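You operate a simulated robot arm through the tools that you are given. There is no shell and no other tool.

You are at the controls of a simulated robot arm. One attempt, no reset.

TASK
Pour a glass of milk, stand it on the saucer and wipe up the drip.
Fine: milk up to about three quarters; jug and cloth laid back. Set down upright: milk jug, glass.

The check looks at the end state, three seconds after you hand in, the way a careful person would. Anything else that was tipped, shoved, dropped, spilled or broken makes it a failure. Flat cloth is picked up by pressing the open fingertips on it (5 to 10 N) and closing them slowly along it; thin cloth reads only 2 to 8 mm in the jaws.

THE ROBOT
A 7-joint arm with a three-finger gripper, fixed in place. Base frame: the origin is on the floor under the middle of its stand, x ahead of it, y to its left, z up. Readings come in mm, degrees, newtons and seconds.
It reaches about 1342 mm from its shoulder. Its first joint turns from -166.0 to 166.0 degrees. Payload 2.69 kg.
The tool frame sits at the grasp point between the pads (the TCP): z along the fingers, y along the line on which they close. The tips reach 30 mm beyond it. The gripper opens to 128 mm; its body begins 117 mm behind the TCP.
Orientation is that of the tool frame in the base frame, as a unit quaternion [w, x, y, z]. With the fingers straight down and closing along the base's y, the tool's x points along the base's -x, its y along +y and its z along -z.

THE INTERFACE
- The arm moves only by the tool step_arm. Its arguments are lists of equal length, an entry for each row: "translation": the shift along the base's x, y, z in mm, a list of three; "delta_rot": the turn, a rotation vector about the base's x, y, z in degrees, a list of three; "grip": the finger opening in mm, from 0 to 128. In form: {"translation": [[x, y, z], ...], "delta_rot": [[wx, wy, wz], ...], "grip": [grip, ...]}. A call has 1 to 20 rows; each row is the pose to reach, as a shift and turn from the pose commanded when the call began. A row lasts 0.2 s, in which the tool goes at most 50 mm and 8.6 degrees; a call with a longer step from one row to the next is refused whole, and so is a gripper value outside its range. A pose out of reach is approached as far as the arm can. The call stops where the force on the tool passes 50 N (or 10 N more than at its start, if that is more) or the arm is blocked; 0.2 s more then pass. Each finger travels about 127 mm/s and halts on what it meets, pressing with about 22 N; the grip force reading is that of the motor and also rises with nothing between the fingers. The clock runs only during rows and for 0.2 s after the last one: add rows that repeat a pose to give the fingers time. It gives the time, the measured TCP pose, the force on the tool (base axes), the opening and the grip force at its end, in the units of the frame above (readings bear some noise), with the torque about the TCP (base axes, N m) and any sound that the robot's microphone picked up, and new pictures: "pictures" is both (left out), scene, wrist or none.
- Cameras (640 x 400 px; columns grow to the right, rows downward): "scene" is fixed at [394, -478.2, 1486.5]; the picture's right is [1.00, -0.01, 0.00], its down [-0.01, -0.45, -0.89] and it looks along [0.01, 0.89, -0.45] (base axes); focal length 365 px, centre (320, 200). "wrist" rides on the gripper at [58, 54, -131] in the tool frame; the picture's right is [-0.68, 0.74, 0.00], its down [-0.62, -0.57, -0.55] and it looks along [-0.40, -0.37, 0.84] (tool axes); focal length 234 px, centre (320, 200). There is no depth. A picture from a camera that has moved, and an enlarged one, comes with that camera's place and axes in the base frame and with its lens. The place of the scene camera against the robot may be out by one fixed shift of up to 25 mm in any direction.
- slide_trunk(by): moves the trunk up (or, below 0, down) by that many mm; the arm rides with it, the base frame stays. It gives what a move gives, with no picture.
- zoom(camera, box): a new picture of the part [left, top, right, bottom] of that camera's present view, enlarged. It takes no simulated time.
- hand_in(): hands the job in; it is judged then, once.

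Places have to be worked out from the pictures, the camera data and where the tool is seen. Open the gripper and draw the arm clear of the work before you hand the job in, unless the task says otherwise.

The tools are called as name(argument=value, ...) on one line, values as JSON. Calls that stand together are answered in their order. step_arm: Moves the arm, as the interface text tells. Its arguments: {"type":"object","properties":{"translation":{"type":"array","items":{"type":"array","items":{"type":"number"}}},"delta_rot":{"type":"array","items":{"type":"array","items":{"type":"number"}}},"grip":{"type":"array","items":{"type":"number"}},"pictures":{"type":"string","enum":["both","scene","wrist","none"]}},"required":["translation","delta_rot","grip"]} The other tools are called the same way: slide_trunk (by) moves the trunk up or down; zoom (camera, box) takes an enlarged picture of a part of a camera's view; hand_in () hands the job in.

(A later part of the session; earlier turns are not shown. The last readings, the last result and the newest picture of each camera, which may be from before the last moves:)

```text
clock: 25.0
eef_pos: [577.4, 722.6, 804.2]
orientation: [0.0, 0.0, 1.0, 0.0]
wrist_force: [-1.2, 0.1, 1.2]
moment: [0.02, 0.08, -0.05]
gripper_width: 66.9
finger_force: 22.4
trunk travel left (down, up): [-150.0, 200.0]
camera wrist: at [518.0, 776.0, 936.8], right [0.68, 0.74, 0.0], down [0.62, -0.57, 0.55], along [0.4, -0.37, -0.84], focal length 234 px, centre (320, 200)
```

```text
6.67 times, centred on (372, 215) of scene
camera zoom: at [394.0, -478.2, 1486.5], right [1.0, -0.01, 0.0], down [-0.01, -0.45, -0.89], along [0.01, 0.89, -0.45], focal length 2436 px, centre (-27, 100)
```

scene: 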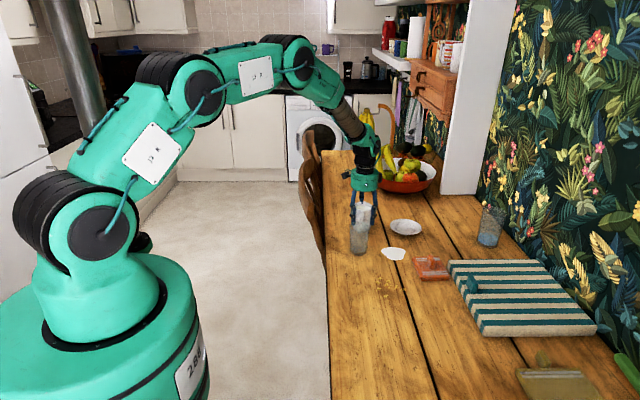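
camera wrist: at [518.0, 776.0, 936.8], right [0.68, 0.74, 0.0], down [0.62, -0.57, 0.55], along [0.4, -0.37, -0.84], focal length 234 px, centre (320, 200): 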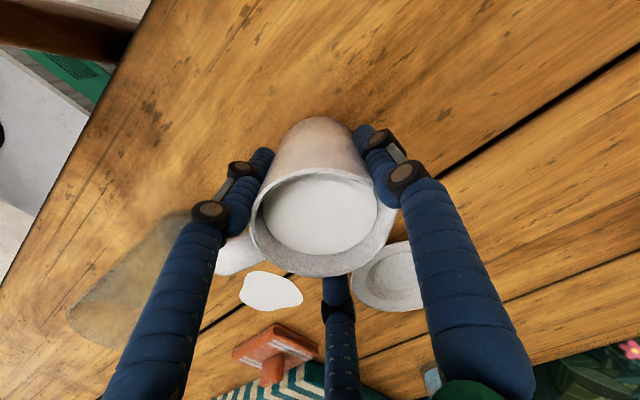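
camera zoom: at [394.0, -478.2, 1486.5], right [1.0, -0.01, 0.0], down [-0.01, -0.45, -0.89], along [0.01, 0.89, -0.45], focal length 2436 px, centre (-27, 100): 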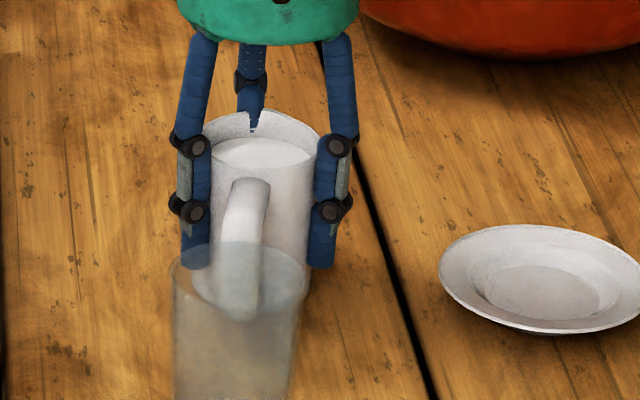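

The jug turned about 14° in the grasp: one finger nudged the handle, so the handle is at ≈257° and the spout sits near a finger. I'll release and lift clear. Then I'll regrasp with the hand pre-turned −120°, which keeps the same finger positions around the jug and leaves a comfortable wrist for pouring between two fingers.

step_arm(translation=[[0, 0, 0], [0, 0, 0], [0, 0, 0], [0, 0, 0], [0, 0, 0], [0, 0, 30], [0, 0, 70], [0, 0, 110], [0, 0, 150], [0, 0, 180], [0, 0, 180]], delta_rot=[[0, 0, 0], [0, 0, 0], [0, 0, 0], [0, 0, 0], [0, 0, 0], [0, 0, 0], [0, 0, 0], [0, 0, 0], [0, 0, 0], [0, 0, 0], [0, 0, 0]], grip=[70, 80, 95, 110, 128, 128, 128, 128, 128, 128, 128], pictures="both")

zoom(camera="wrist", box=[240, 80, 400, 180])

zoom(camera="scene", box=[340, 190, 404, 230])

```text
clock: 27.4
eef_pos: [577.1, 723.4, 987.0]
orientation: [-0.001, -0.001, 1.0, 0.001]
wrist_force: [0.1, -0.4, -1.0]
moment: [0.07, 0.01, -0.03]
gripper_width: 127.7
finger_force: 0.0
trunk travel left (down, up): [-150.0, 200.0]
camera wrist: at [518.7, 776.4, 1118.2], right [0.68, 0.74, 0.0], down [0.62, -0.57, 0.55], along [0.4, -0.37, -0.84], focal length 234 px, centre (320, 200)
```

scene: 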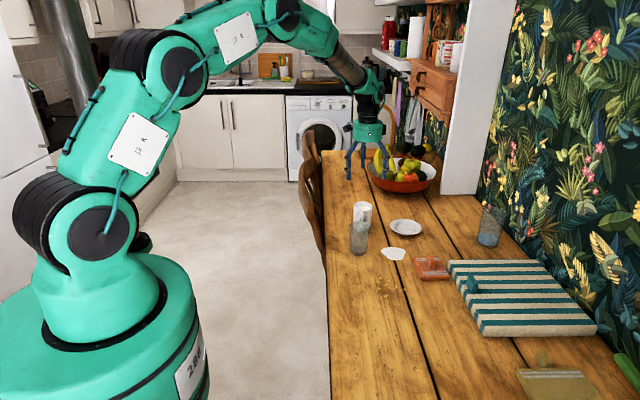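
wrist: 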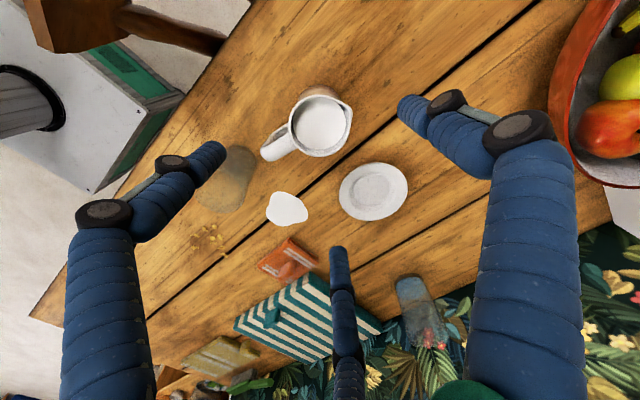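

```text
4.00 times, centred on (320, 130) of wrist
camera zoom: at [518.7, 776.4, 1118.2], right [0.68, 0.74, 0.0], down [0.62, -0.57, 0.55], along [0.4, -0.37, -0.84], focal length 937 px, centre (320, 480)
```

zoom: 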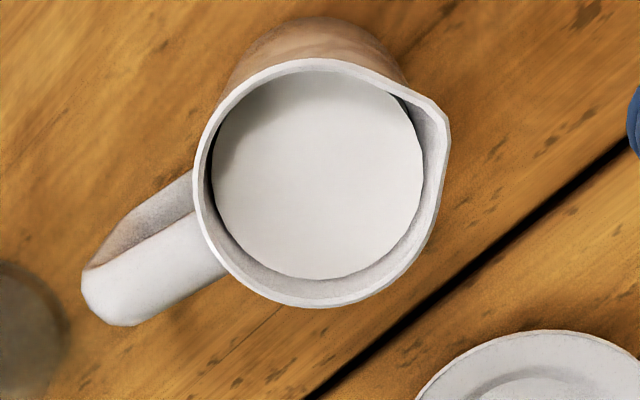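

```text
10.00 times, centred on (372, 210) of scene
camera zoom: at [394.0, -478.2, 1486.5], right [1.0, -0.01, 0.0], down [-0.01, -0.45, -0.89], along [0.01, 0.89, -0.45], focal length 3654 px, centre (-200, 100)
```

zoom: 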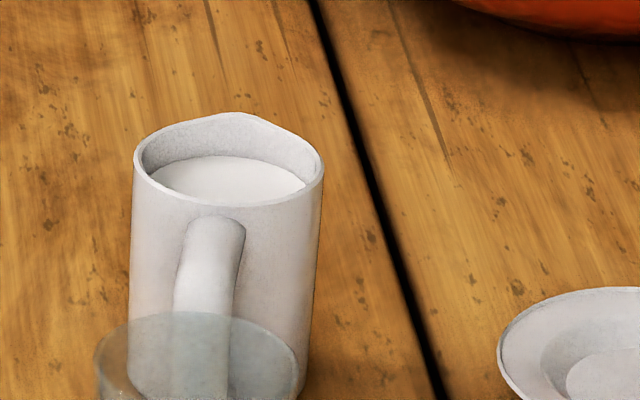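

The jug is now at (575, 724.5) with handle 258° and spout 76°, still upright with no milk lost. I'll turn the hand −122° here to test the reach for the regrasp.

step_arm(translation=[[0, 0, 0], [0, 0, 0], [0, 0, 0], [0, 0, 0], [0, 0, 0], [-1, 1, 0], [-2, 2, 0], [-2, 2, 0], [-2, 2, 0], [-2, 2, 0], [-2, 2, 0], [-2, 2, 0], [-2, 2, 0], [-2, 2, 0], [-2, 2, 0], [-2, 2, 0]], delta_rot=[[0, 0, -8.2], [0, 0, -16.4], [0, 0, -24.6], [0, 0, -32.8], [0, 0, -41], [0, 0, -49.2], [0, 0, -57.4], [0, 0, -65.6], [0, 0, -73.8], [0, 0, -82], [0, 0, -90.2], [0, 0, -98.4], [0, 0, -106.6], [0, 0, -114.8], [0, 0, -122], [0, 0, -122]], grip=[128, 128, 128, 128, 128, 128, 128, 128, 128, 128, 128, 128, 128, 128, 128, 128], pictures="both")

```text
clock: 30.8
eef_pos: [583.1, 719.3, 983.8]
orientation: [-0.007, 0.87, 0.493, -0.003]
wrist_force: [0.3, 0.4, -0.2]
moment: [-0.05, 0.09, -0.01]
gripper_width: 128.0
finger_force: 0.1
out of reach, approached as far as the arm can: row 15, 16
trunk travel left (down, up): [-150.0, 200.0]
camera wrist: at [660.7, 739.6, 1114.5], right [0.28, -0.96, -0.01], down [-0.79, -0.24, 0.56], along [-0.54, -0.15, -0.83], focal length 234 px, centre (320, 200)
```

scene: 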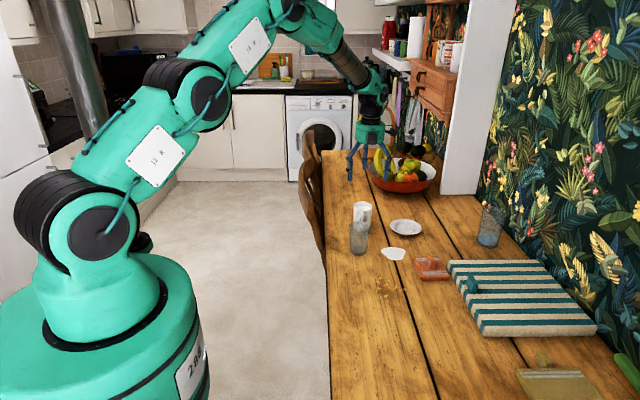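
wrist: 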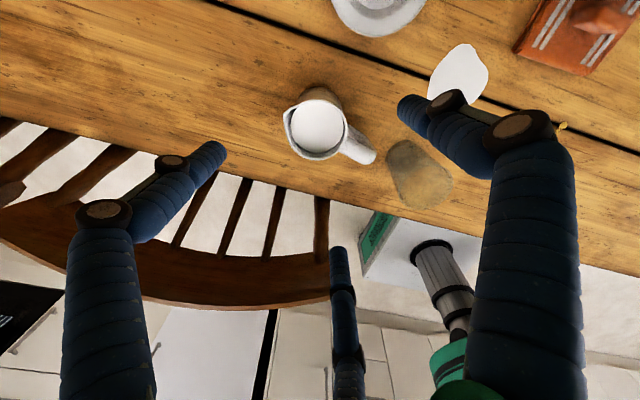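

The wrist limit is near −117°, so the −120° grip isn't available. I'll go back to default yaw and test turning the other way, to +168°, near the pour place with an empty hand.

step_arm(translation=[[0, 0, 10], [0, 0, 20], [0, 0, 30], [0, 0, 40], [0, 0, 50], [0, 0, 60], [0, 0, 70], [0, 0, 80], [0, 0, 90], [0, 0, 94.5], [0, 0, 94.5], [0, 0, 94.5], [0, 0, 94.5], [0, 0, 94.5], [0, 0, 94.5], [0, 0, 94.5]], delta_rot=[[0, 0, 8.2], [0, 0, 16.4], [0, 0, 24.6], [0, 0, 32.8], [0, 0, 41], [0, 0, 49.2], [0, 0, 57.4], [0, 0, 65.6], [0, 0, 73.8], [0, 0, 82], [0, 0, 90.2], [0, 0, 98.4], [0, 0, 106.6], [0, 0, 114.8], [0, 0, 122], [0, 0, 122]], grip=[128, 128, 128, 128, 128, 128, 120, 100, 80, 60, 40, 20, 10, 10, 10, 10], pictures="none")

step_arm(translation=[[0, -8, 0], [0, -16, 0], [0, -24, 0], [0, -32, 0], [0, -40, 0], [0, -48, 0], [0, -56, 0], [0, -64, 0], [0, -72, 0], [0, -80, 0], [0, -88, 0], [0, -96, 0], [0, -104, 0], [0, -112, 0], [0, -120, 0], [0, -128, 0], [0, -136, 0], [0, -136, 0], [0, -136, 0], [0, -136, 0]], delta_rot=[[0, 0, 8.5], [0, 0, 17], [0, 0, 25.5], [0, 0, 34], [0, 0, 42.5], [0, 0, 51], [0, 0, 59.5], [0, 0, 68], [0, 0, 76.5], [0, 0, 85], [0, 0, 93.5], [0, 0, 102], [0, 0, 110.5], [0, 0, 119], [0, 0, 127.5], [0, 0, 136], [0, 0, 144.5], [0, 0, 153], [0, 0, 161.5], [0, 0, 168]], grip=[10, 10, 10, 10, 10, 10, 10, 10, 10, 10, 10, 10, 10, 10, 10, 10, 10, 10, 10, 10], pictures="none")

```text
clock: 34.2
eef_pos: [582.6, 717.6, 1079.5]
orientation: [0.0, -0.001, 1.0, 0.0]
wrist_force: [-0.4, -0.5, 0.3]
moment: [-0.01, 0.05, 0.0]
gripper_width: 10.3
finger_force: 0.1
trunk travel left (down, up): [-150.0, 200.0]
```

```text
clock: 38.4
eef_pos: [582.4, 582.1, 1080.5]
orientation: [0.0, 0.995, -0.103, 0.0]
wrist_force: [-0.8, -0.6, 0.1]
moment: [-0.02, 0.0, 0.02]
gripper_width: 10.3
finger_force: 0.0
trunk travel left (down, up): [-150.0, 200.0]
```

Yaw +168° is fine. I'll test the 68° tilt at the pour place (raised 60 mm).

step_arm(translation=[[1, 0, -15], [2, 0, -30], [3, 0, -45], [4, 0, -60], [5, 0, -80], [6, 0, -100], [7, 0, -115], [8, -1, -125], [8, -1, -125]], delta_rot=[[2.7, -8.1, 0], [5.4, -16.1, 0], [8.1, -24.2, 0], [10.8, -32.3, 0], [13.4, -40.3, 0], [16.1, -48.4, 0], [18.8, -56.5, 0], [21.5, -64.5, 0], [21.5, -64.5, 0]], grip=[10, 10, 10, 10, 10, 10, 10, 10, 10], pictures="both")

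```text
clock: 40.4
eef_pos: [591.5, 581.9, 953.5]
orientation: [-0.231, 0.824, -0.087, 0.51]
wrist_force: [0.3, 0.5, -0.8]
moment: [-0.02, -0.02, -0.03]
gripper_width: 10.2
finger_force: 0.1
trunk travel left (down, up): [-150.0, 200.0]
camera wrist: at [507.8, 473.7, 1025.2], right [-0.25, -0.39, -0.89], down [-0.82, 0.57, -0.02], along [0.51, 0.72, -0.46], focal length 234 px, centre (320, 200)
```

scene: 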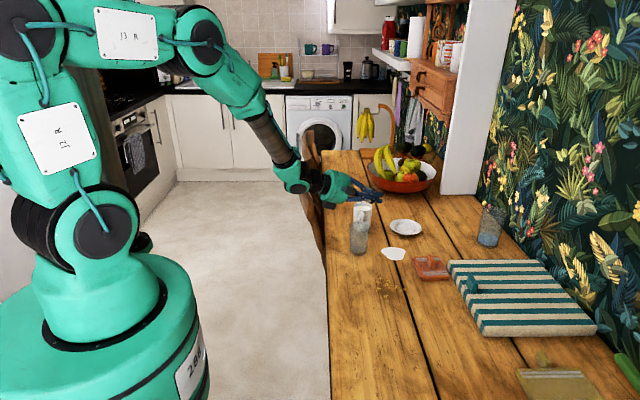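
wrist: 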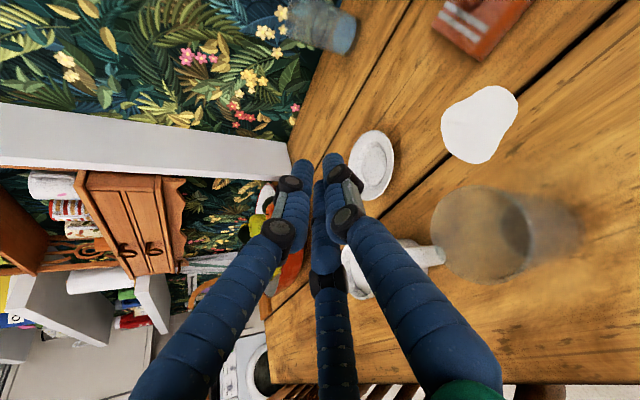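

Reachable, with a good wrist view of the glass. I'll undo the tilt and yaw and return above the jug for the grasp.

step_arm(translation=[[0, 0, 15], [0, 0, 30], [0, 0, 45], [0, 0, 60], [0, 0, 80], [0, 0, 100], [0, 0, 115], [0, 0, 125], [0, 0, 125]], delta_rot=[[-2.7, 8.1, 0], [-5.4, 16.1, 0], [-8.1, 24.2, 0], [-10.8, 32.3, 0], [-13.4, 40.3, 0], [-16.1, 48.4, 0], [-18.8, 56.5, 0], [-21.5, 64.5, 0], [-21.5, 64.5, 0]], grip=[10, 10, 10, 10, 10, 10, 10, 10, 10], pictures="none")

step_arm(translation=[[-1, 8, 0], [-2, 16, 0], [-3, 24, 0], [-4, 32, 0], [-5, 40, 0], [-6, 48, 0], [-7, 56, 0], [-8, 64, 0], [-9, 72, 0], [-10, 80, 0], [-11, 88, -10], [-12, 96, -20], [-13, 104, -30], [-14, 112, -40], [-15, 120, -50], [-15.5, 128, -60], [-15.5, 136, -70], [-15.5, 143.5, -80], [-15.5, 143.5, -95], [-15.5, 143.5, -95]], delta_rot=[[0, 0, -8.5], [0, 0, -17], [0, 0, -25.5], [0, 0, -34], [0, 0, -42.5], [0, 0, -51], [0, 0, -59.5], [0, 0, -68], [0, 0, -76.5], [0, 0, -85], [0, 0, -93.5], [0, 0, -102], [0, 0, -110.5], [0, 0, -119], [0, 0, -127.5], [0, 0, -136], [0, 0, -144.5], [0, 0, -153], [0, 0, -161.5], [0, 0, -168]], grip=[10, 10, 10, 10, 10, 10, 20, 30, 40, 50, 60, 70, 80, 90, 100, 110, 120, 128, 128, 128], pictures="both")

```text
clock: 42.4
eef_pos: [591.7, 582.5, 1080.4]
orientation: [0.0, 0.995, -0.104, -0.001]
wrist_force: [0.1, 0.0, -0.4]
moment: [0.02, 0.05, -0.03]
gripper_width: 10.1
finger_force: 0.0
trunk travel left (down, up): [-150.0, 200.0]
```

```text
clock: 46.6
eef_pos: [574.2, 727.1, 984.5]
orientation: [0.001, 0.001, 1.0, 0.0]
wrist_force: [-0.4, 1.1, -0.1]
moment: [0.03, 0.03, -0.01]
gripper_width: 128.1
finger_force: 0.1
trunk travel left (down, up): [-150.0, 200.0]
camera wrist: at [516.5, 779.0, 1116.5], right [0.68, 0.74, 0.0], down [0.61, -0.57, 0.55], along [0.4, -0.37, -0.84], focal length 234 px, centre (320, 200)
```

scene: 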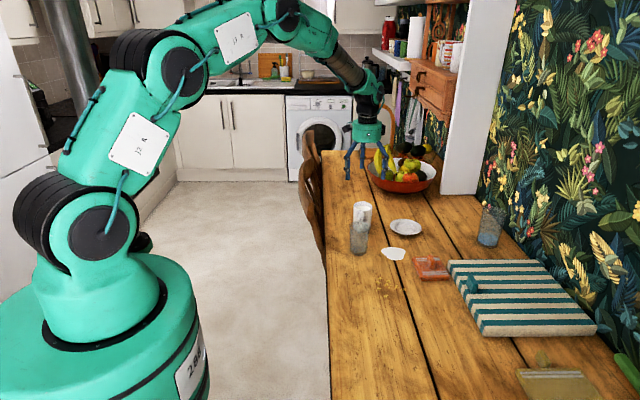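
wrist: 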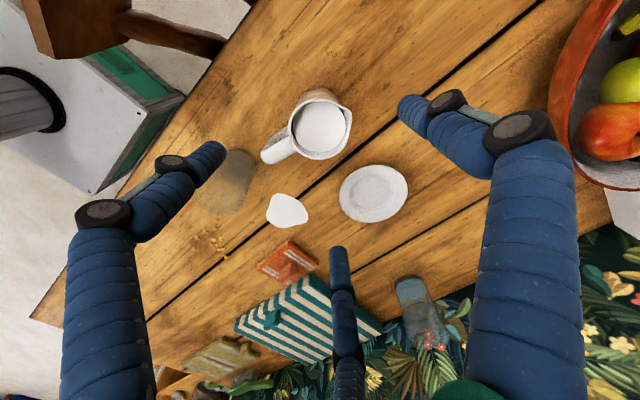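

I'm lined up over the jug at (575, 725). Descending to grasp height, then closing slowly.

step_arm(translation=[[0, -1, -30], [0, -1, -60], [0, -1, -90], [0, -1, -110], [0, -1, -130], [0, -1, -150], [0, -1, -168], [0, -1, -182], [0, -1, -182]], delta_rot=[[0, 0, -2], [0, 0, -2], [0, 0, -2], [0, 0, -2], [0, 0, -2], [0, 0, -2], [0, 0, -2], [0, 0, -2], [0, 0, -2]], grip=[128, 128, 128, 128, 128, 128, 128, 128, 128], pictures="none")

step_arm(translation=[[0, 0, 0], [0, 0, 0], [0, 0, 0], [0, 0, 0], [0, 0, 0], [0, 0, 0], [0, 0, 0], [0, 0, 0], [0, 0, 0], [0, 0, 0], [0, 0, 0], [0, 0, 0]], delta_rot=[[0, 0, 0], [0, 0, 0], [0, 0, 0], [0, 0, 0], [0, 0, 0], [0, 0, 0], [0, 0, 0], [0, 0, 0], [0, 0, 0], [0, 0, 0], [0, 0, 0], [0, 0, 0]], grip=[115, 100, 90, 84, 80, 77, 74, 71, 68, 65, 60, 55], pictures="both")

zoom(camera="scene", box=[340, 185, 404, 245])

zoom(camera="wrist", box=[200, 100, 440, 300])

```text
clock: 48.6
eef_pos: [573.1, 723.5, 802.3]
orientation: [0.0, 0.018, 1.0, 0.0]
wrist_force: [0.1, -0.2, -1.1]
moment: [-0.03, 0.02, 0.02]
gripper_width: 127.8
finger_force: 0.2
trunk travel left (down, up): [-150.0, 200.0]
```

```text
clock: 51.2
eef_pos: [573.1, 724.3, 803.1]
orientation: [0.0, 0.018, 1.0, 0.0]
wrist_force: [1.4, -0.5, 1.6]
moment: [0.0, -0.1, -0.03]
gripper_width: 65.6
finger_force: 21.6
trunk travel left (down, up): [-150.0, 200.0]
camera wrist: at [517.0, 779.5, 934.4], right [0.7, 0.71, 0.0], down [0.6, -0.59, 0.55], along [0.39, -0.38, -0.84], focal length 234 px, centre (320, 200)
```

scene: 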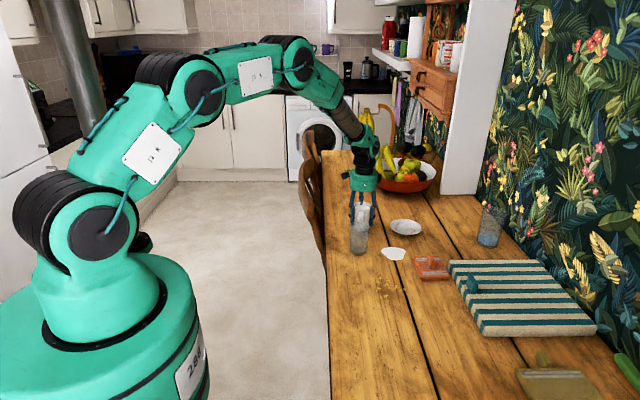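
wrist: 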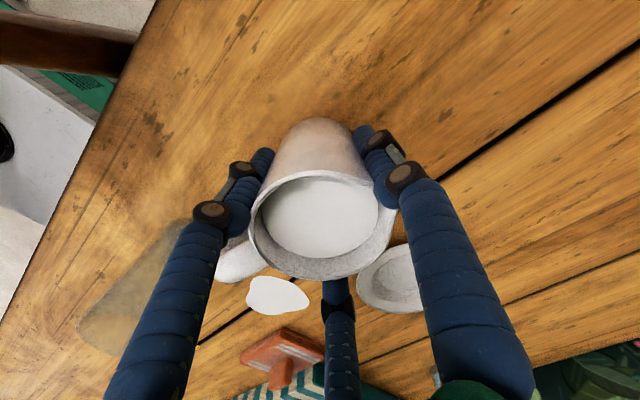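

```text
6.67 times, centred on (372, 215) of scene
camera zoom: at [394.0, -478.2, 1486.5], right [1.0, -0.01, 0.0], down [-0.01, -0.45, -0.89], along [0.01, 0.89, -0.45], focal length 2436 px, centre (-27, 100)
```

zoom: 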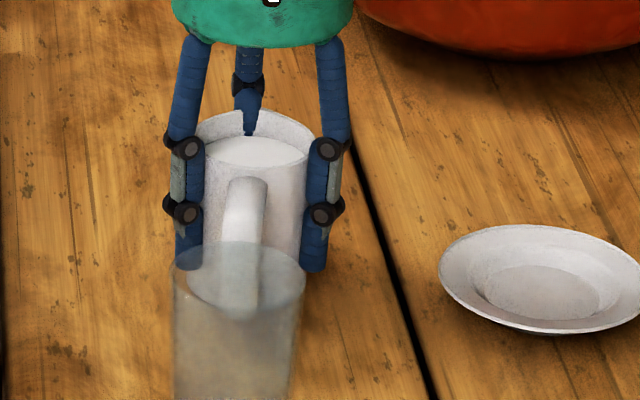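

```text
2.00 times, centred on (320, 200) of wrist
camera zoom: at [517.0, 779.5, 934.4], right [0.7, 0.71, 0.0], down [0.6, -0.59, 0.55], along [0.39, -0.38, -0.84], focal length 468 px, centre (320, 200)
```

zoom: 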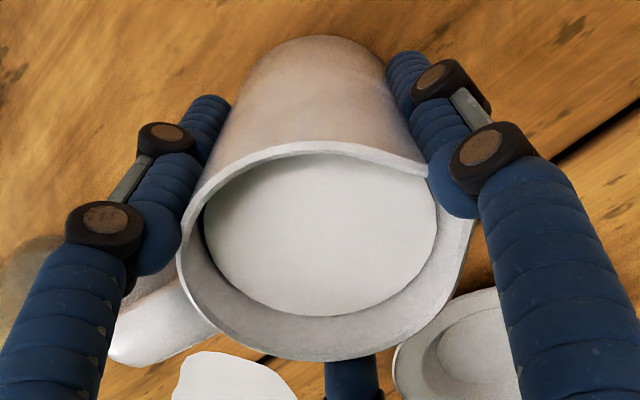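

The grip holds firmly at 65.6 mm and 22 N. I'll lift the jug straight up gently and check the load.

step_arm(translation=[[0, 0, 4], [0, 0, 10], [0, 0, 18], [0, 0, 28], [0, 0, 38], [0, 0, 50], [0, 0, 65], [0, 0, 80], [0, 0, 95], [0, 0, 110], [0, 0, 122], [0, 0, 128], [0, 0, 128]], delta_rot=[[0, 0, 0], [0, 0, 0], [0, 0, 0], [0, 0, 0], [0, 0, 0], [0, 0, 0], [0, 0, 0], [0, 0, 0], [0, 0, 0], [0, 0, 0], [0, 0, 0], [0, 0, 0], [0, 0, 0]], grip=[50, 50, 50, 50, 50, 50, 50, 50, 50, 50, 50, 50, 50], pictures="both")

```text
clock: 54.0
eef_pos: [576.4, 725.8, 930.7]
orientation: [0.0, 0.018, 1.0, 0.0]
wrist_force: [0.2, -0.8, -4.3]
moment: [0.05, 0.0, -0.01]
gripper_width: 65.5
finger_force: 21.4
trunk travel left (down, up): [-150.0, 200.0]
camera wrist: at [518.2, 779.9, 1062.1], right [0.7, 0.71, 0.0], down [0.6, -0.59, 0.55], along [0.39, -0.38, -0.84], focal length 234 px, centre (320, 200)
```

scene: 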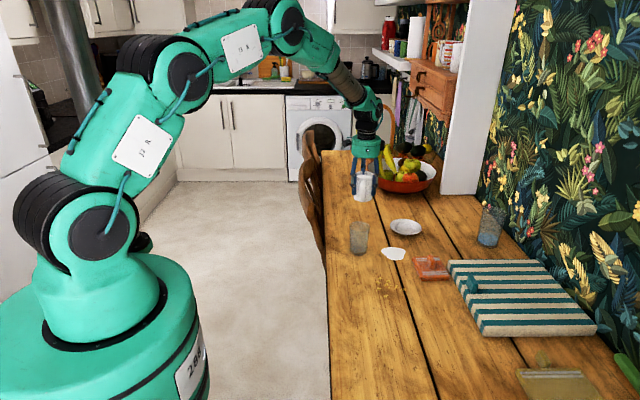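
wrist: 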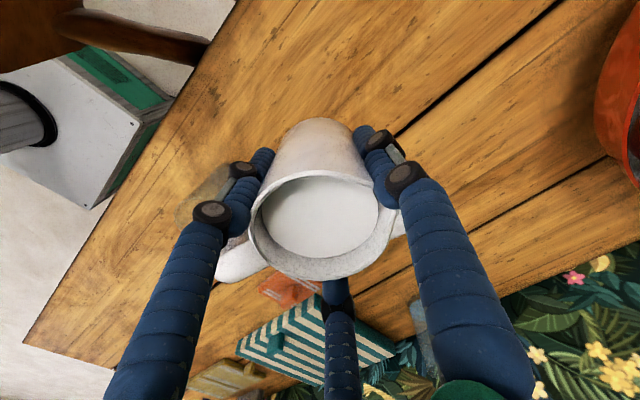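

The jug is lifted cleanly with about 4.3 N of load. With the glass now unobstructed, I'll look at it from the scene camera.

zoom(camera="scene", box=[330, 205, 394, 265])

zoom(camera="wrist", box=[220, 100, 420, 290])

```text
6.67 times, centred on (362, 235) of scene
camera zoom: at [394.0, -478.2, 1486.5], right [1.0, -0.01, 0.0], down [-0.01, -0.45, -0.89], along [0.01, 0.89, -0.45], focal length 2436 px, centre (40, -33)
```

zoom: 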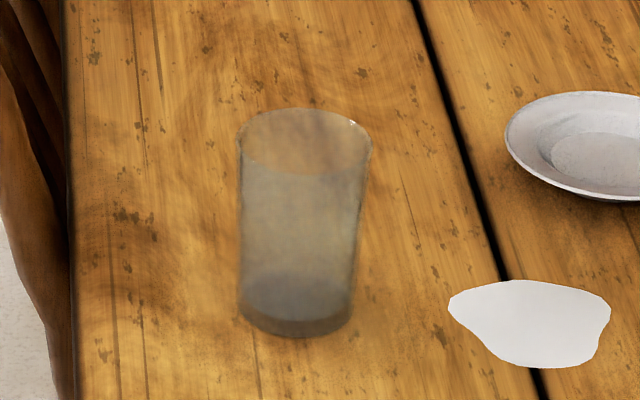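

```text
2.11 times, centred on (320, 195) of wrist
camera zoom: at [518.2, 779.9, 1062.1], right [0.7, 0.71, 0.0], down [0.6, -0.59, 0.55], along [0.39, -0.38, -0.84], focal length 493 px, centre (320, 210)
```

zoom: 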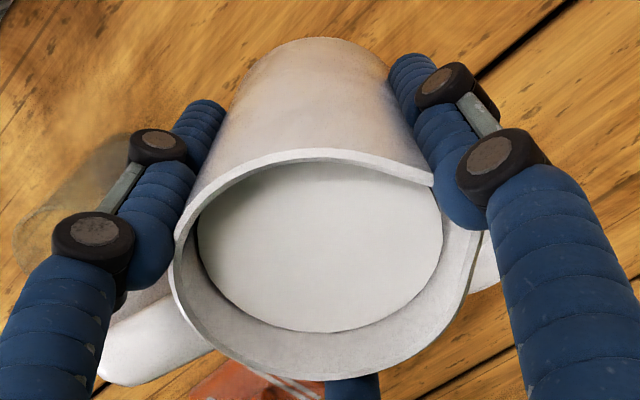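

The glass's 3/4 level should sit near row 182 of that zoom. I'll carry the jug upright to beside and above the glass, with its base well clear of the glass rim, while yawing slowly so the gap between two fingers faces the pour side.

step_arm(translation=[[0, 0, 2], [0, 0, 4], [0, 0, 6], [1, -4, 8], [2, -8, 10], [3, -12, 12], [4, -16, 12], [5, -20, 12], [6, -24, 12], [7, -28, 12], [8, -32, 12], [9, -36, 12], [10, -40, 12], [11, -44, 12], [12, -48, 12], [13, -52, 12], [14, -56, 12], [15, -60, 12], [16, -64, 12], [16, -64, 12]], delta_rot=[[0, 0, 2], [0, 0, 6], [0, 0, 11], [0, 0, 16], [0, 0, 21], [0, 0, 26], [0, 0, 31], [0, 0, 36], [0, 0, 41], [0, 0, 46], [0, 0, 51], [0, 0, 56], [0, 0, 61], [0, 0, 66], [0, 0, 71], [0, 0, 75], [0, 0, 79], [0, 0, 82], [0, 0, 84], [0, 0, 85]], grip=[50, 50, 50, 50, 50, 50, 50, 50, 50, 50, 50, 50, 50, 50, 50, 50, 50, 50, 50, 50], pictures="none")

step_arm(translation=[[0, -2, 0], [0, -5, 0], [0, -8, 0], [1, -12, 0], [2, -16, 0], [3, -20, 0], [4, -24, 0], [5, -28, 0], [6, -32, 0], [7, -36, 0], [8, -40, 0], [9, -44, 0], [9, -48, 0], [9, -52, 0], [9, -56, 0], [9, -60, 0], [9, -62, 0], [9, -63, 0], [9, -63, 0], [9, -63, 0]], delta_rot=[[0, 0, 2], [0, 0, 6], [0, 0, 11], [0, 0, 16], [0, 0, 21], [0, 0, 26], [0, 0, 31], [0, 0, 36], [0, 0, 41], [0, 0, 46], [0, 0, 51], [0, 0, 56], [0, 0, 61], [0, 0, 66], [0, 0, 71], [0, 0, 75], [0, 0, 79], [0, 0, 82], [0, 0, 84], [0, 0, 85]], grip=[50, 50, 50, 50, 50, 50, 50, 50, 50, 50, 50, 50, 50, 50, 50, 50, 50, 50, 50, 50], pictures="both")

zoom(camera="scene", box=[320, 165, 416, 265])

```text
clock: 58.2
eef_pos: [591.0, 661.5, 943.4]
orientation: [0.0, -0.663, 0.749, 0.001]
wrist_force: [-0.2, 0.6, -4.7]
moment: [0.04, 0.06, 0.01]
gripper_width: 65.6
finger_force: 22.4
trunk travel left (down, up): [-150.0, 200.0]
```

```text
clock: 62.4
eef_pos: [599.1, 596.9, 942.6]
orientation: [0.001, 0.995, -0.104, 0.0]
wrist_force: [-0.6, 0.8, -4.2]
moment: [-0.08, 0.03, 0.02]
gripper_width: 65.4
finger_force: 22.4
trunk travel left (down, up): [-150.0, 200.0]
camera wrist: at [645.5, 533.0, 1074.3], right [-0.81, -0.58, 0.0], down [-0.48, 0.68, 0.55], along [-0.32, 0.45, -0.84], focal length 234 px, centre (320, 200)
```

scene: 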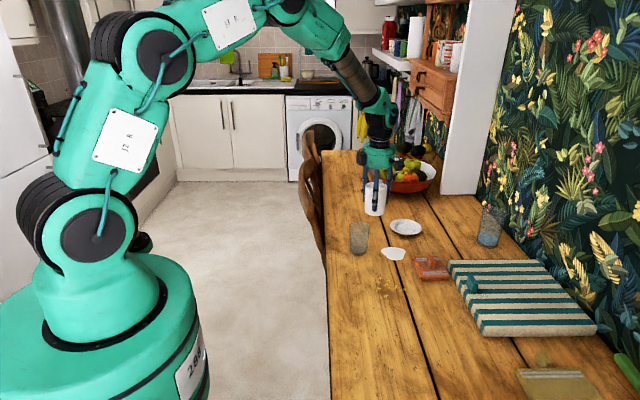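
wrist: 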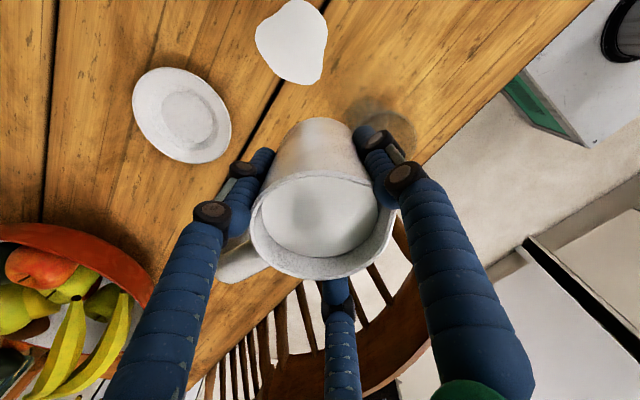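

```text
4.00 times, centred on (368, 215) of scene
camera zoom: at [394.0, -478.2, 1486.5], right [1.0, -0.01, 0.0], down [-0.01, -0.45, -0.89], along [0.01, 0.89, -0.45], focal length 1461 px, centre (128, 140)
```

zoom: 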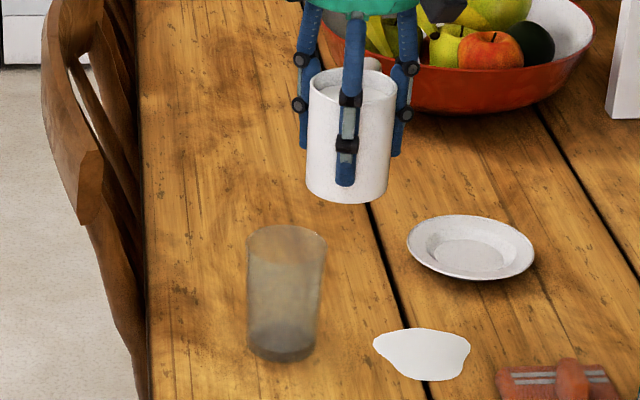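

The jug is upright, 45 mm clear beside the glass. I'll tilt to 24°, which is below the spill angle, then lower so its lip comes over the near part of the glass mouth.

step_arm(translation=[[0, 0, 0], [0, 0, 0], [0, 0, 0], [0, 0, 0], [0, 0, 0], [0, 0, 0], [0, 0, 0], [-1, -0.5, -8], [-1, -0.5, -18], [-1, -0.5, -28], [-1, -0.5, -38], [-1, -0.5, -45], [-1, -0.5, -49], [-1, -0.5, -49]], delta_rot=[[0.62, -1.9, 0], [1.85, -5.7, 0], [3.09, -9.51, 0], [4.33, -13.3, 0], [5.56, -17.1, 0], [6.8, -20.9, 0], [7.42, -22.8, 0], [7.42, -22.8, 0], [7.42, -22.8, 0], [7.42, -22.8, 0], [7.42, -22.8, 0], [7.42, -22.8, 0], [7.42, -22.8, 0], [7.42, -22.8, 0]], grip=[50, 50, 50, 50, 50, 50, 50, 50, 50, 50, 50, 50, 50, 50], pictures="both")

zoom(camera="scene", box=[320, 175, 416, 265])

zoom(camera="wrist", box=[230, 80, 470, 280])

```text
clock: 65.4
eef_pos: [599.5, 598.6, 893.3]
orientation: [-0.084, 0.973, -0.102, 0.19]
wrist_force: [0.6, 0.6, -5.0]
moment: [-0.04, 0.01, 0.0]
gripper_width: 65.1
finger_force: 21.8
trunk travel left (down, up): [-150.0, 200.0]
camera wrist: at [592.0, 515.5, 1023.6], right [-0.74, -0.55, -0.39], down [-0.68, 0.62, 0.4], along [0.02, 0.56, -0.83], focal length 234 px, centre (320, 200)
```

scene: 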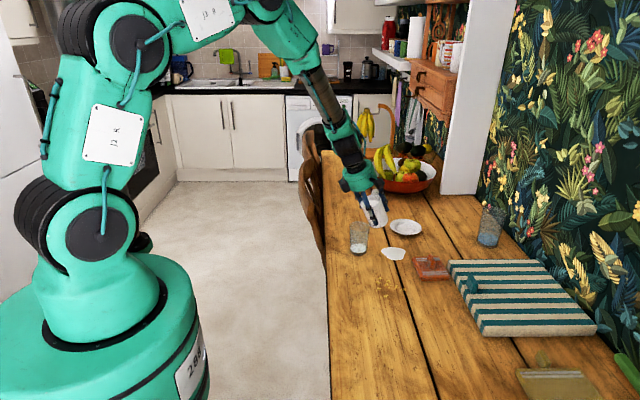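
wrist: 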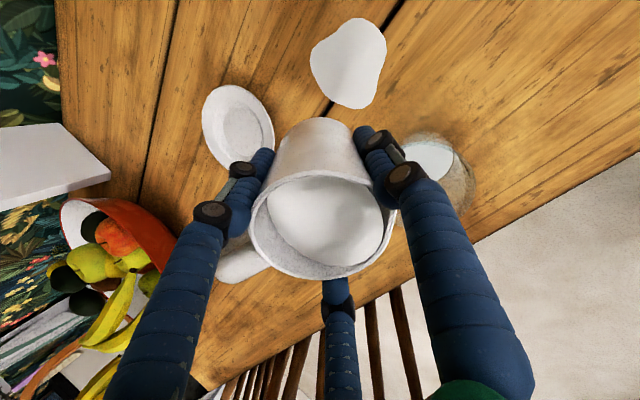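

```text
4.44 times, centred on (368, 220) of scene
camera zoom: at [394.0, -478.2, 1486.5], right [1.0, -0.01, 0.0], down [-0.01, -0.45, -0.89], along [0.01, 0.89, -0.45], focal length 1624 px, centre (107, 111)
```

zoom: 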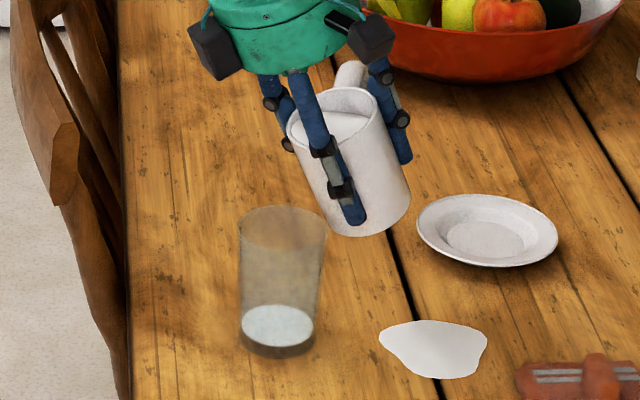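

```text
2.00 times, centred on (350, 180) of wrist
camera zoom: at [592.0, 515.5, 1023.6], right [-0.74, -0.55, -0.39], down [-0.68, 0.62, 0.4], along [0.02, 0.56, -0.83], focal length 468 px, centre (260, 240)
```

zoom: 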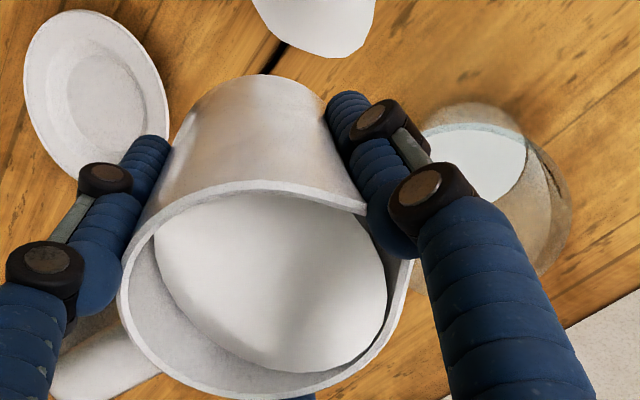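

Milk has already begun to collect in the glass, and nothing is visible outside it. I'll hold still for a moment to see whether it's still flowing and check the table for stray drops.

step_arm(translation=[[0, 0, 0], [0, 0, 0], [0, 0, 0]], delta_rot=[[0, 0, 0], [0, 0, 0], [0, 0, 0]], grip=[50, 50, 50], pictures="both")

zoom(camera="scene", box=[330, 205, 394, 265])

zoom(camera="wrist", box=[400, 90, 500, 240])

```text
clock: 66.2
eef_pos: [599.5, 598.7, 892.9]
orientation: [-0.084, 0.973, -0.103, 0.19]
wrist_force: [0.1, -1.1, -4.7]
moment: [-0.07, 0.03, 0.0]
gripper_width: 65.2
finger_force: 22.9
trunk travel left (down, up): [-150.0, 200.0]
camera wrist: at [592.0, 515.5, 1023.6], right [-0.74, -0.55, -0.39], down [-0.68, 0.62, 0.4], along [0.02, 0.56, -0.83], focal length 234 px, centre (320, 200)
```

scene: 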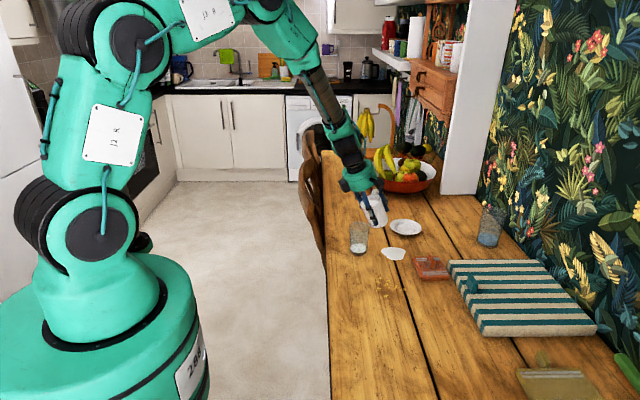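
wrist: 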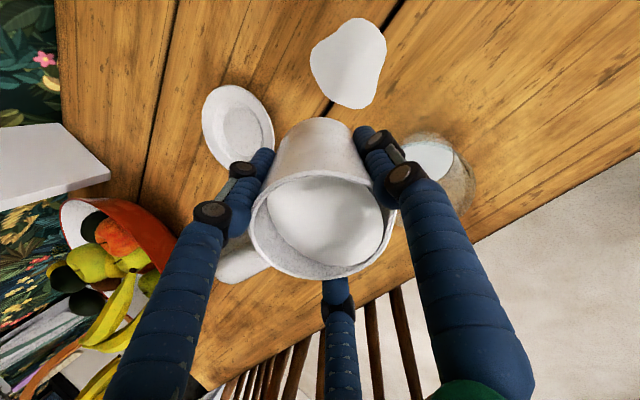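

```text
6.67 times, centred on (362, 235) of scene
camera zoom: at [394.0, -478.2, 1486.5], right [1.0, -0.01, 0.0], down [-0.01, -0.45, -0.89], along [0.01, 0.89, -0.45], focal length 2436 px, centre (40, -33)
```

zoom: 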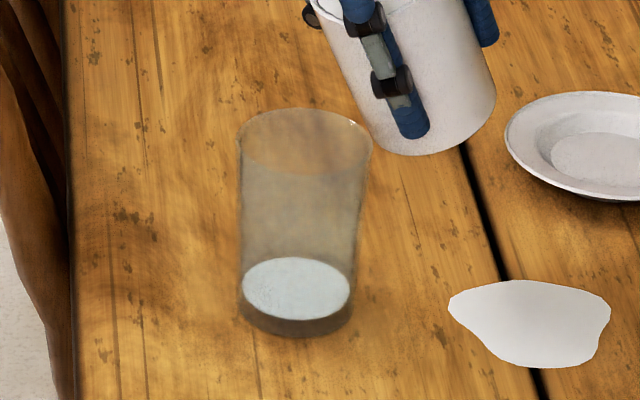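

```text
2.67 times, centred on (450, 165) of wrist
camera zoom: at [592.0, 515.5, 1023.6], right [-0.74, -0.55, -0.39], down [-0.68, 0.62, 0.4], along [0.02, 0.56, -0.83], focal length 624 px, centre (-27, 293)
```

zoom: 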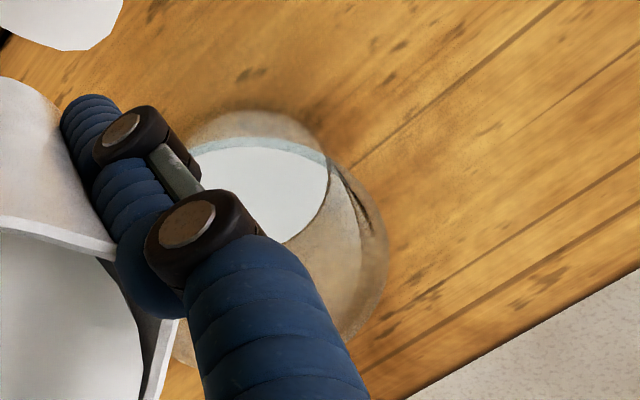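

Flow has stopped at this tilt and the glass is about a tenth full with a clean table. I'll continue tilting slowly to 31° with the lip held over the glass.

step_arm(translation=[[0.6, 0.2, -2], [1.2, 0.4, -4], [1.8, 0.5, -5], [2, 0.6, -5], [2, 0.6, -5], [2, 0.6, -5], [2, 0.6, -5]], delta_rot=[[0.62, -1.9, 0], [1.24, -3.8, 0], [1.85, -5.7, 0], [2.16, -6.66, 0], [2.16, -6.66, 0], [2.16, -6.66, 0], [2.16, -6.66, 0]], grip=[50, 50, 50, 50, 50, 50, 50], pictures="both")

zoom(camera="scene", box=[330, 205, 394, 265])

zoom(camera="wrist", box=[230, 80, 470, 280])

```text
clock: 67.8
eef_pos: [601.0, 598.8, 887.8]
orientation: [-0.108, 0.958, -0.1, 0.244]
wrist_force: [0.2, -0.7, -4.2]
moment: [-0.04, 0.05, 0.02]
gripper_width: 65.3
finger_force: 21.9
trunk travel left (down, up): [-150.0, 200.0]
camera wrist: at [580.0, 510.6, 1013.2], right [-0.69, -0.54, -0.49], down [-0.72, 0.61, 0.34], along [0.11, 0.59, -0.8], focal length 234 px, centre (320, 200)
```

scene: 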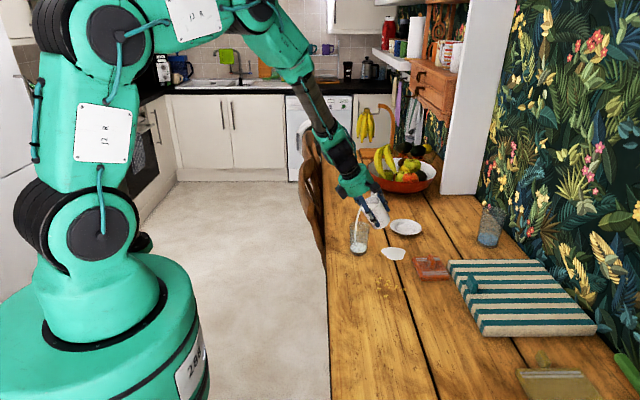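
wrist: 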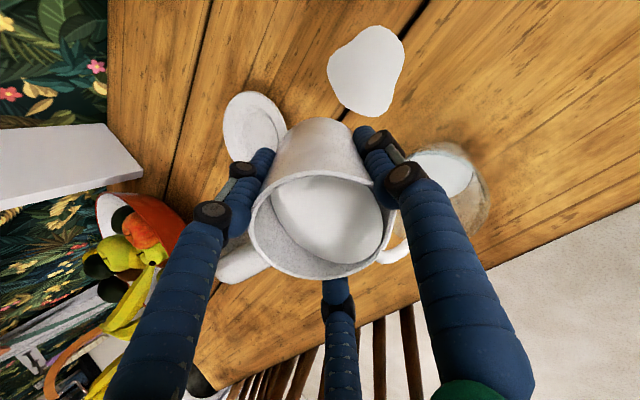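

```text
6.67 times, centred on (362, 235) of scene
camera zoom: at [394.0, -478.2, 1486.5], right [1.0, -0.01, 0.0], down [-0.01, -0.45, -0.89], along [0.01, 0.89, -0.45], focal length 2436 px, centre (40, -33)
```

zoom: 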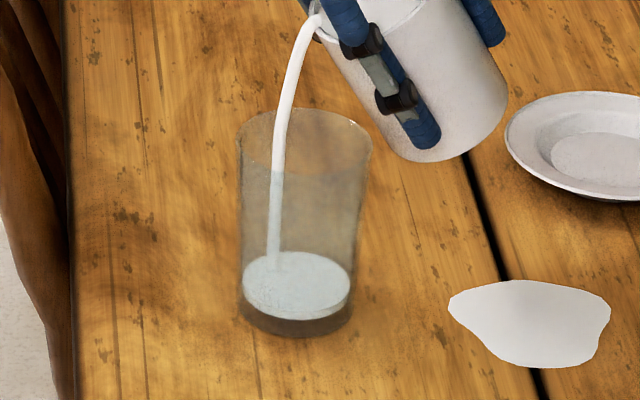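

```text
2.00 times, centred on (350, 180) of wrist
camera zoom: at [580.0, 510.6, 1013.2], right [-0.69, -0.54, -0.49], down [-0.72, 0.61, 0.34], along [0.11, 0.59, -0.8], focal length 468 px, centre (260, 240)
```

zoom: 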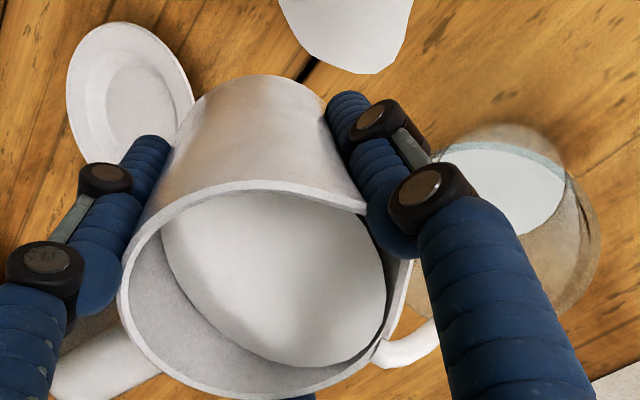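

The stream arcs from the lip into the glass, landing about 20 mm toward the far side of centre. I'll shift the jug roughly 13 mm toward −y to centre it while it trickles.

step_arm(translation=[[2, -4, 0], [4, -8, 0], [6, -11, 0], [7, -13, 0], [7, -13, 0]], delta_rot=[[0, 0, 0], [0, 0, 0], [0, 0, 0], [0, 0, 0], [0, 0, 0]], grip=[50, 50, 50, 50, 50], pictures="scene")

zoom(camera="scene", box=[330, 205, 394, 265])

```text
clock: 69.0
eef_pos: [608.4, 585.6, 887.6]
orientation: [-0.108, 0.958, -0.101, 0.244]
wrist_force: [-0.1, -0.4, -3.8]
moment: [-0.05, 0.02, 0.03]
gripper_width: 65.4
finger_force: 22.0
trunk travel left (down, up): [-150.0, 200.0]
```

scene: 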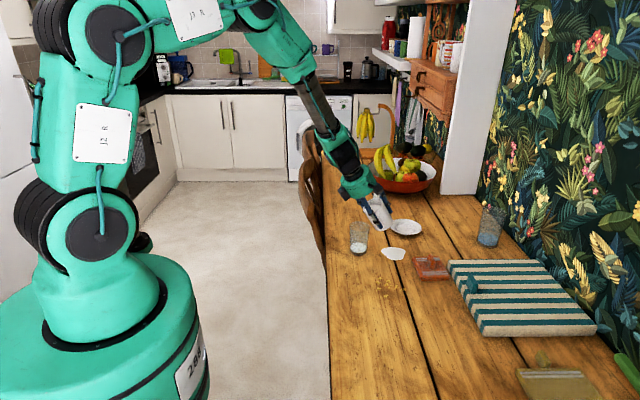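

```text
6.67 times, centred on (362, 235) of scene
camera zoom: at [394.0, -478.2, 1486.5], right [1.0, -0.01, 0.0], down [-0.01, -0.45, -0.89], along [0.01, 0.89, -0.45], focal length 2436 px, centre (40, -33)
```

zoom: 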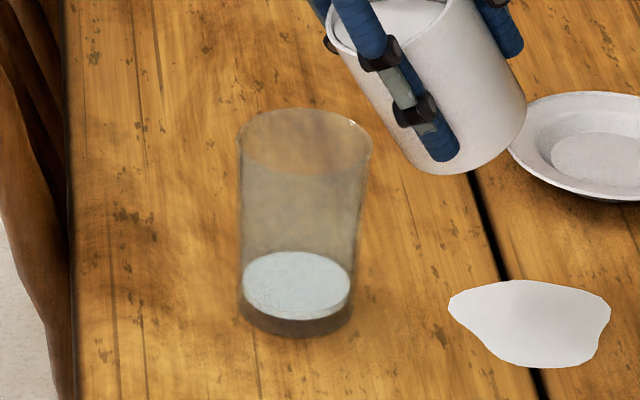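

The flow stops soon after each tilt step, which gives good control. Continuing to 39° with the lip position held.

step_arm(translation=[[0.3, 0.1, 1], [0.7, 0.2, 2], [1, 0.3, 3], [1.4, 0.4, 4], [1.4, 0.4, 4], [1.4, 0.4, 4]], delta_rot=[[0.62, -1.9, 0], [1.24, -3.8, 0], [1.85, -5.7, 0], [2.47, -7.61, 0], [2.47, -7.61, 0], [2.47, -7.61, 0]], grip=[50, 50, 50, 50, 50, 50], pictures="both")

zoom(camera="scene", box=[330, 205, 394, 265])

zoom(camera="wrist", box=[230, 80, 510, 280])

```text
clock: 70.4
eef_pos: [608.5, 585.0, 892.3]
orientation: [-0.136, 0.938, -0.098, 0.304]
wrist_force: [0.4, -0.3, -4.4]
moment: [-0.08, 0.01, 0.03]
gripper_width: 65.4
finger_force: 21.8
trunk travel left (down, up): [-150.0, 200.0]
camera wrist: at [571.9, 493.2, 1009.2], right [-0.61, -0.51, -0.6], down [-0.76, 0.59, 0.27], along [0.22, 0.62, -0.75], focal length 234 px, centre (320, 200)
```

scene: 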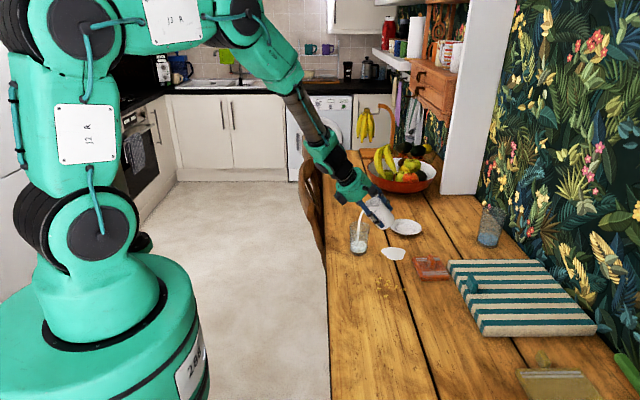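
wrist: 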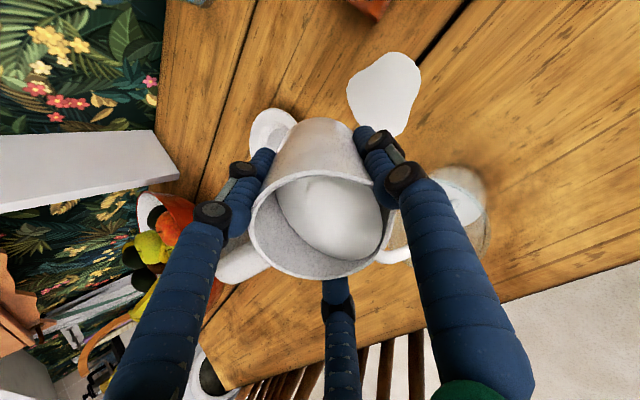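

```text
6.67 times, centred on (362, 235) of scene
camera zoom: at [394.0, -478.2, 1486.5], right [1.0, -0.01, 0.0], down [-0.01, -0.45, -0.89], along [0.01, 0.89, -0.45], focal length 2436 px, centre (40, -33)
```

zoom: 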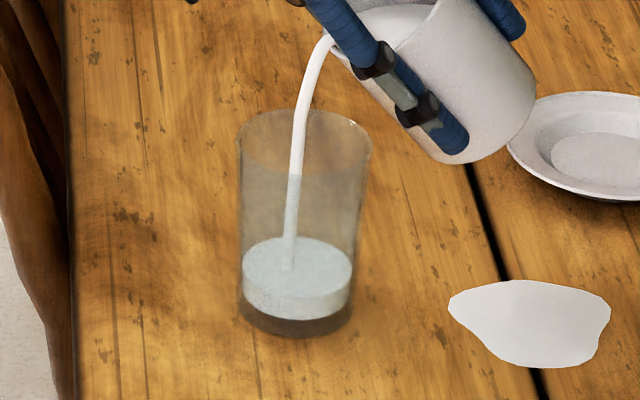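

```text
2.00 times, centred on (370, 180) of wrist
camera zoom: at [571.9, 493.2, 1009.2], right [-0.61, -0.51, -0.6], down [-0.76, 0.59, 0.27], along [0.22, 0.62, -0.75], focal length 468 px, centre (220, 240)
```

zoom: 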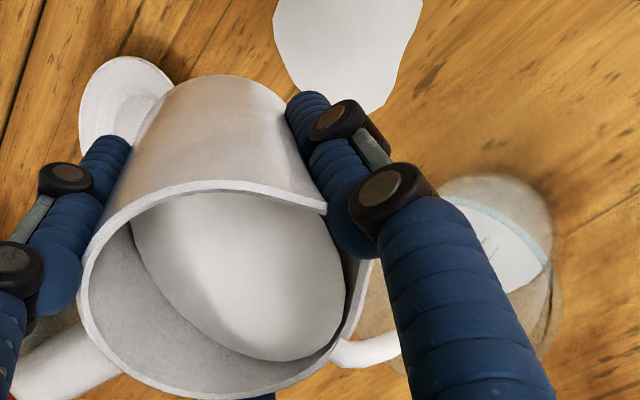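

The stream is now well centred. The level is rising, with surface centre near row 275 against a target of about 182. Continuing to 46°.

step_arm(translation=[[0, 0, 1], [0, 0, 2], [0, 0, 3.5], [0, 0, 5], [0, 0, 6], [0, 0, 6], [0, 0, 6]], delta_rot=[[0.46, -1.43, 0], [0.93, -2.85, 0], [1.39, -4.28, 0], [1.85, -5.7, 0], [2.16, -6.66, 0], [2.16, -6.66, 0], [2.16, -6.66, 0]], grip=[50, 50, 50, 50, 50, 50, 50], pictures="scene")

zoom(camera="scene", box=[330, 205, 394, 265])

```text
clock: 72.0
eef_pos: [609.1, 583.9, 898.1]
orientation: [-0.158, 0.916, -0.096, 0.357]
wrist_force: [-0.7, -0.6, -3.9]
moment: [-0.05, 0.04, 0.0]
gripper_width: 65.4
finger_force: 21.9
trunk travel left (down, up): [-150.0, 200.0]
```

scene: 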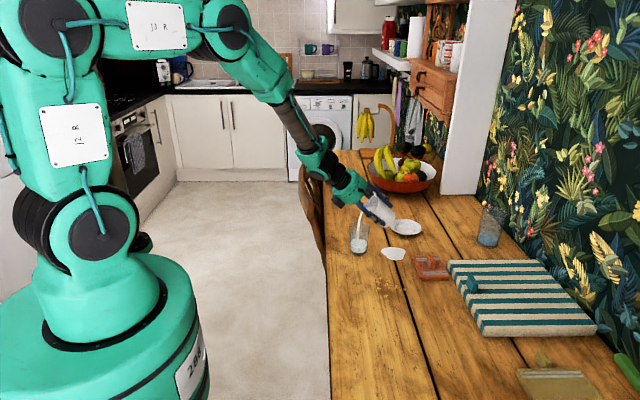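

```text
6.67 times, centred on (362, 235) of scene
camera zoom: at [394.0, -478.2, 1486.5], right [1.0, -0.01, 0.0], down [-0.01, -0.45, -0.89], along [0.01, 0.89, -0.45], focal length 2436 px, centre (40, -33)
```

zoom: 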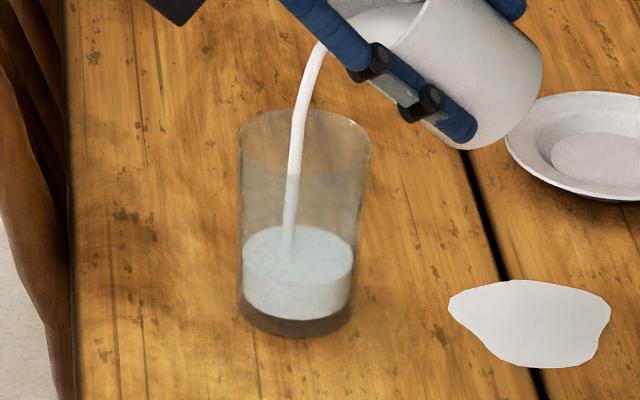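

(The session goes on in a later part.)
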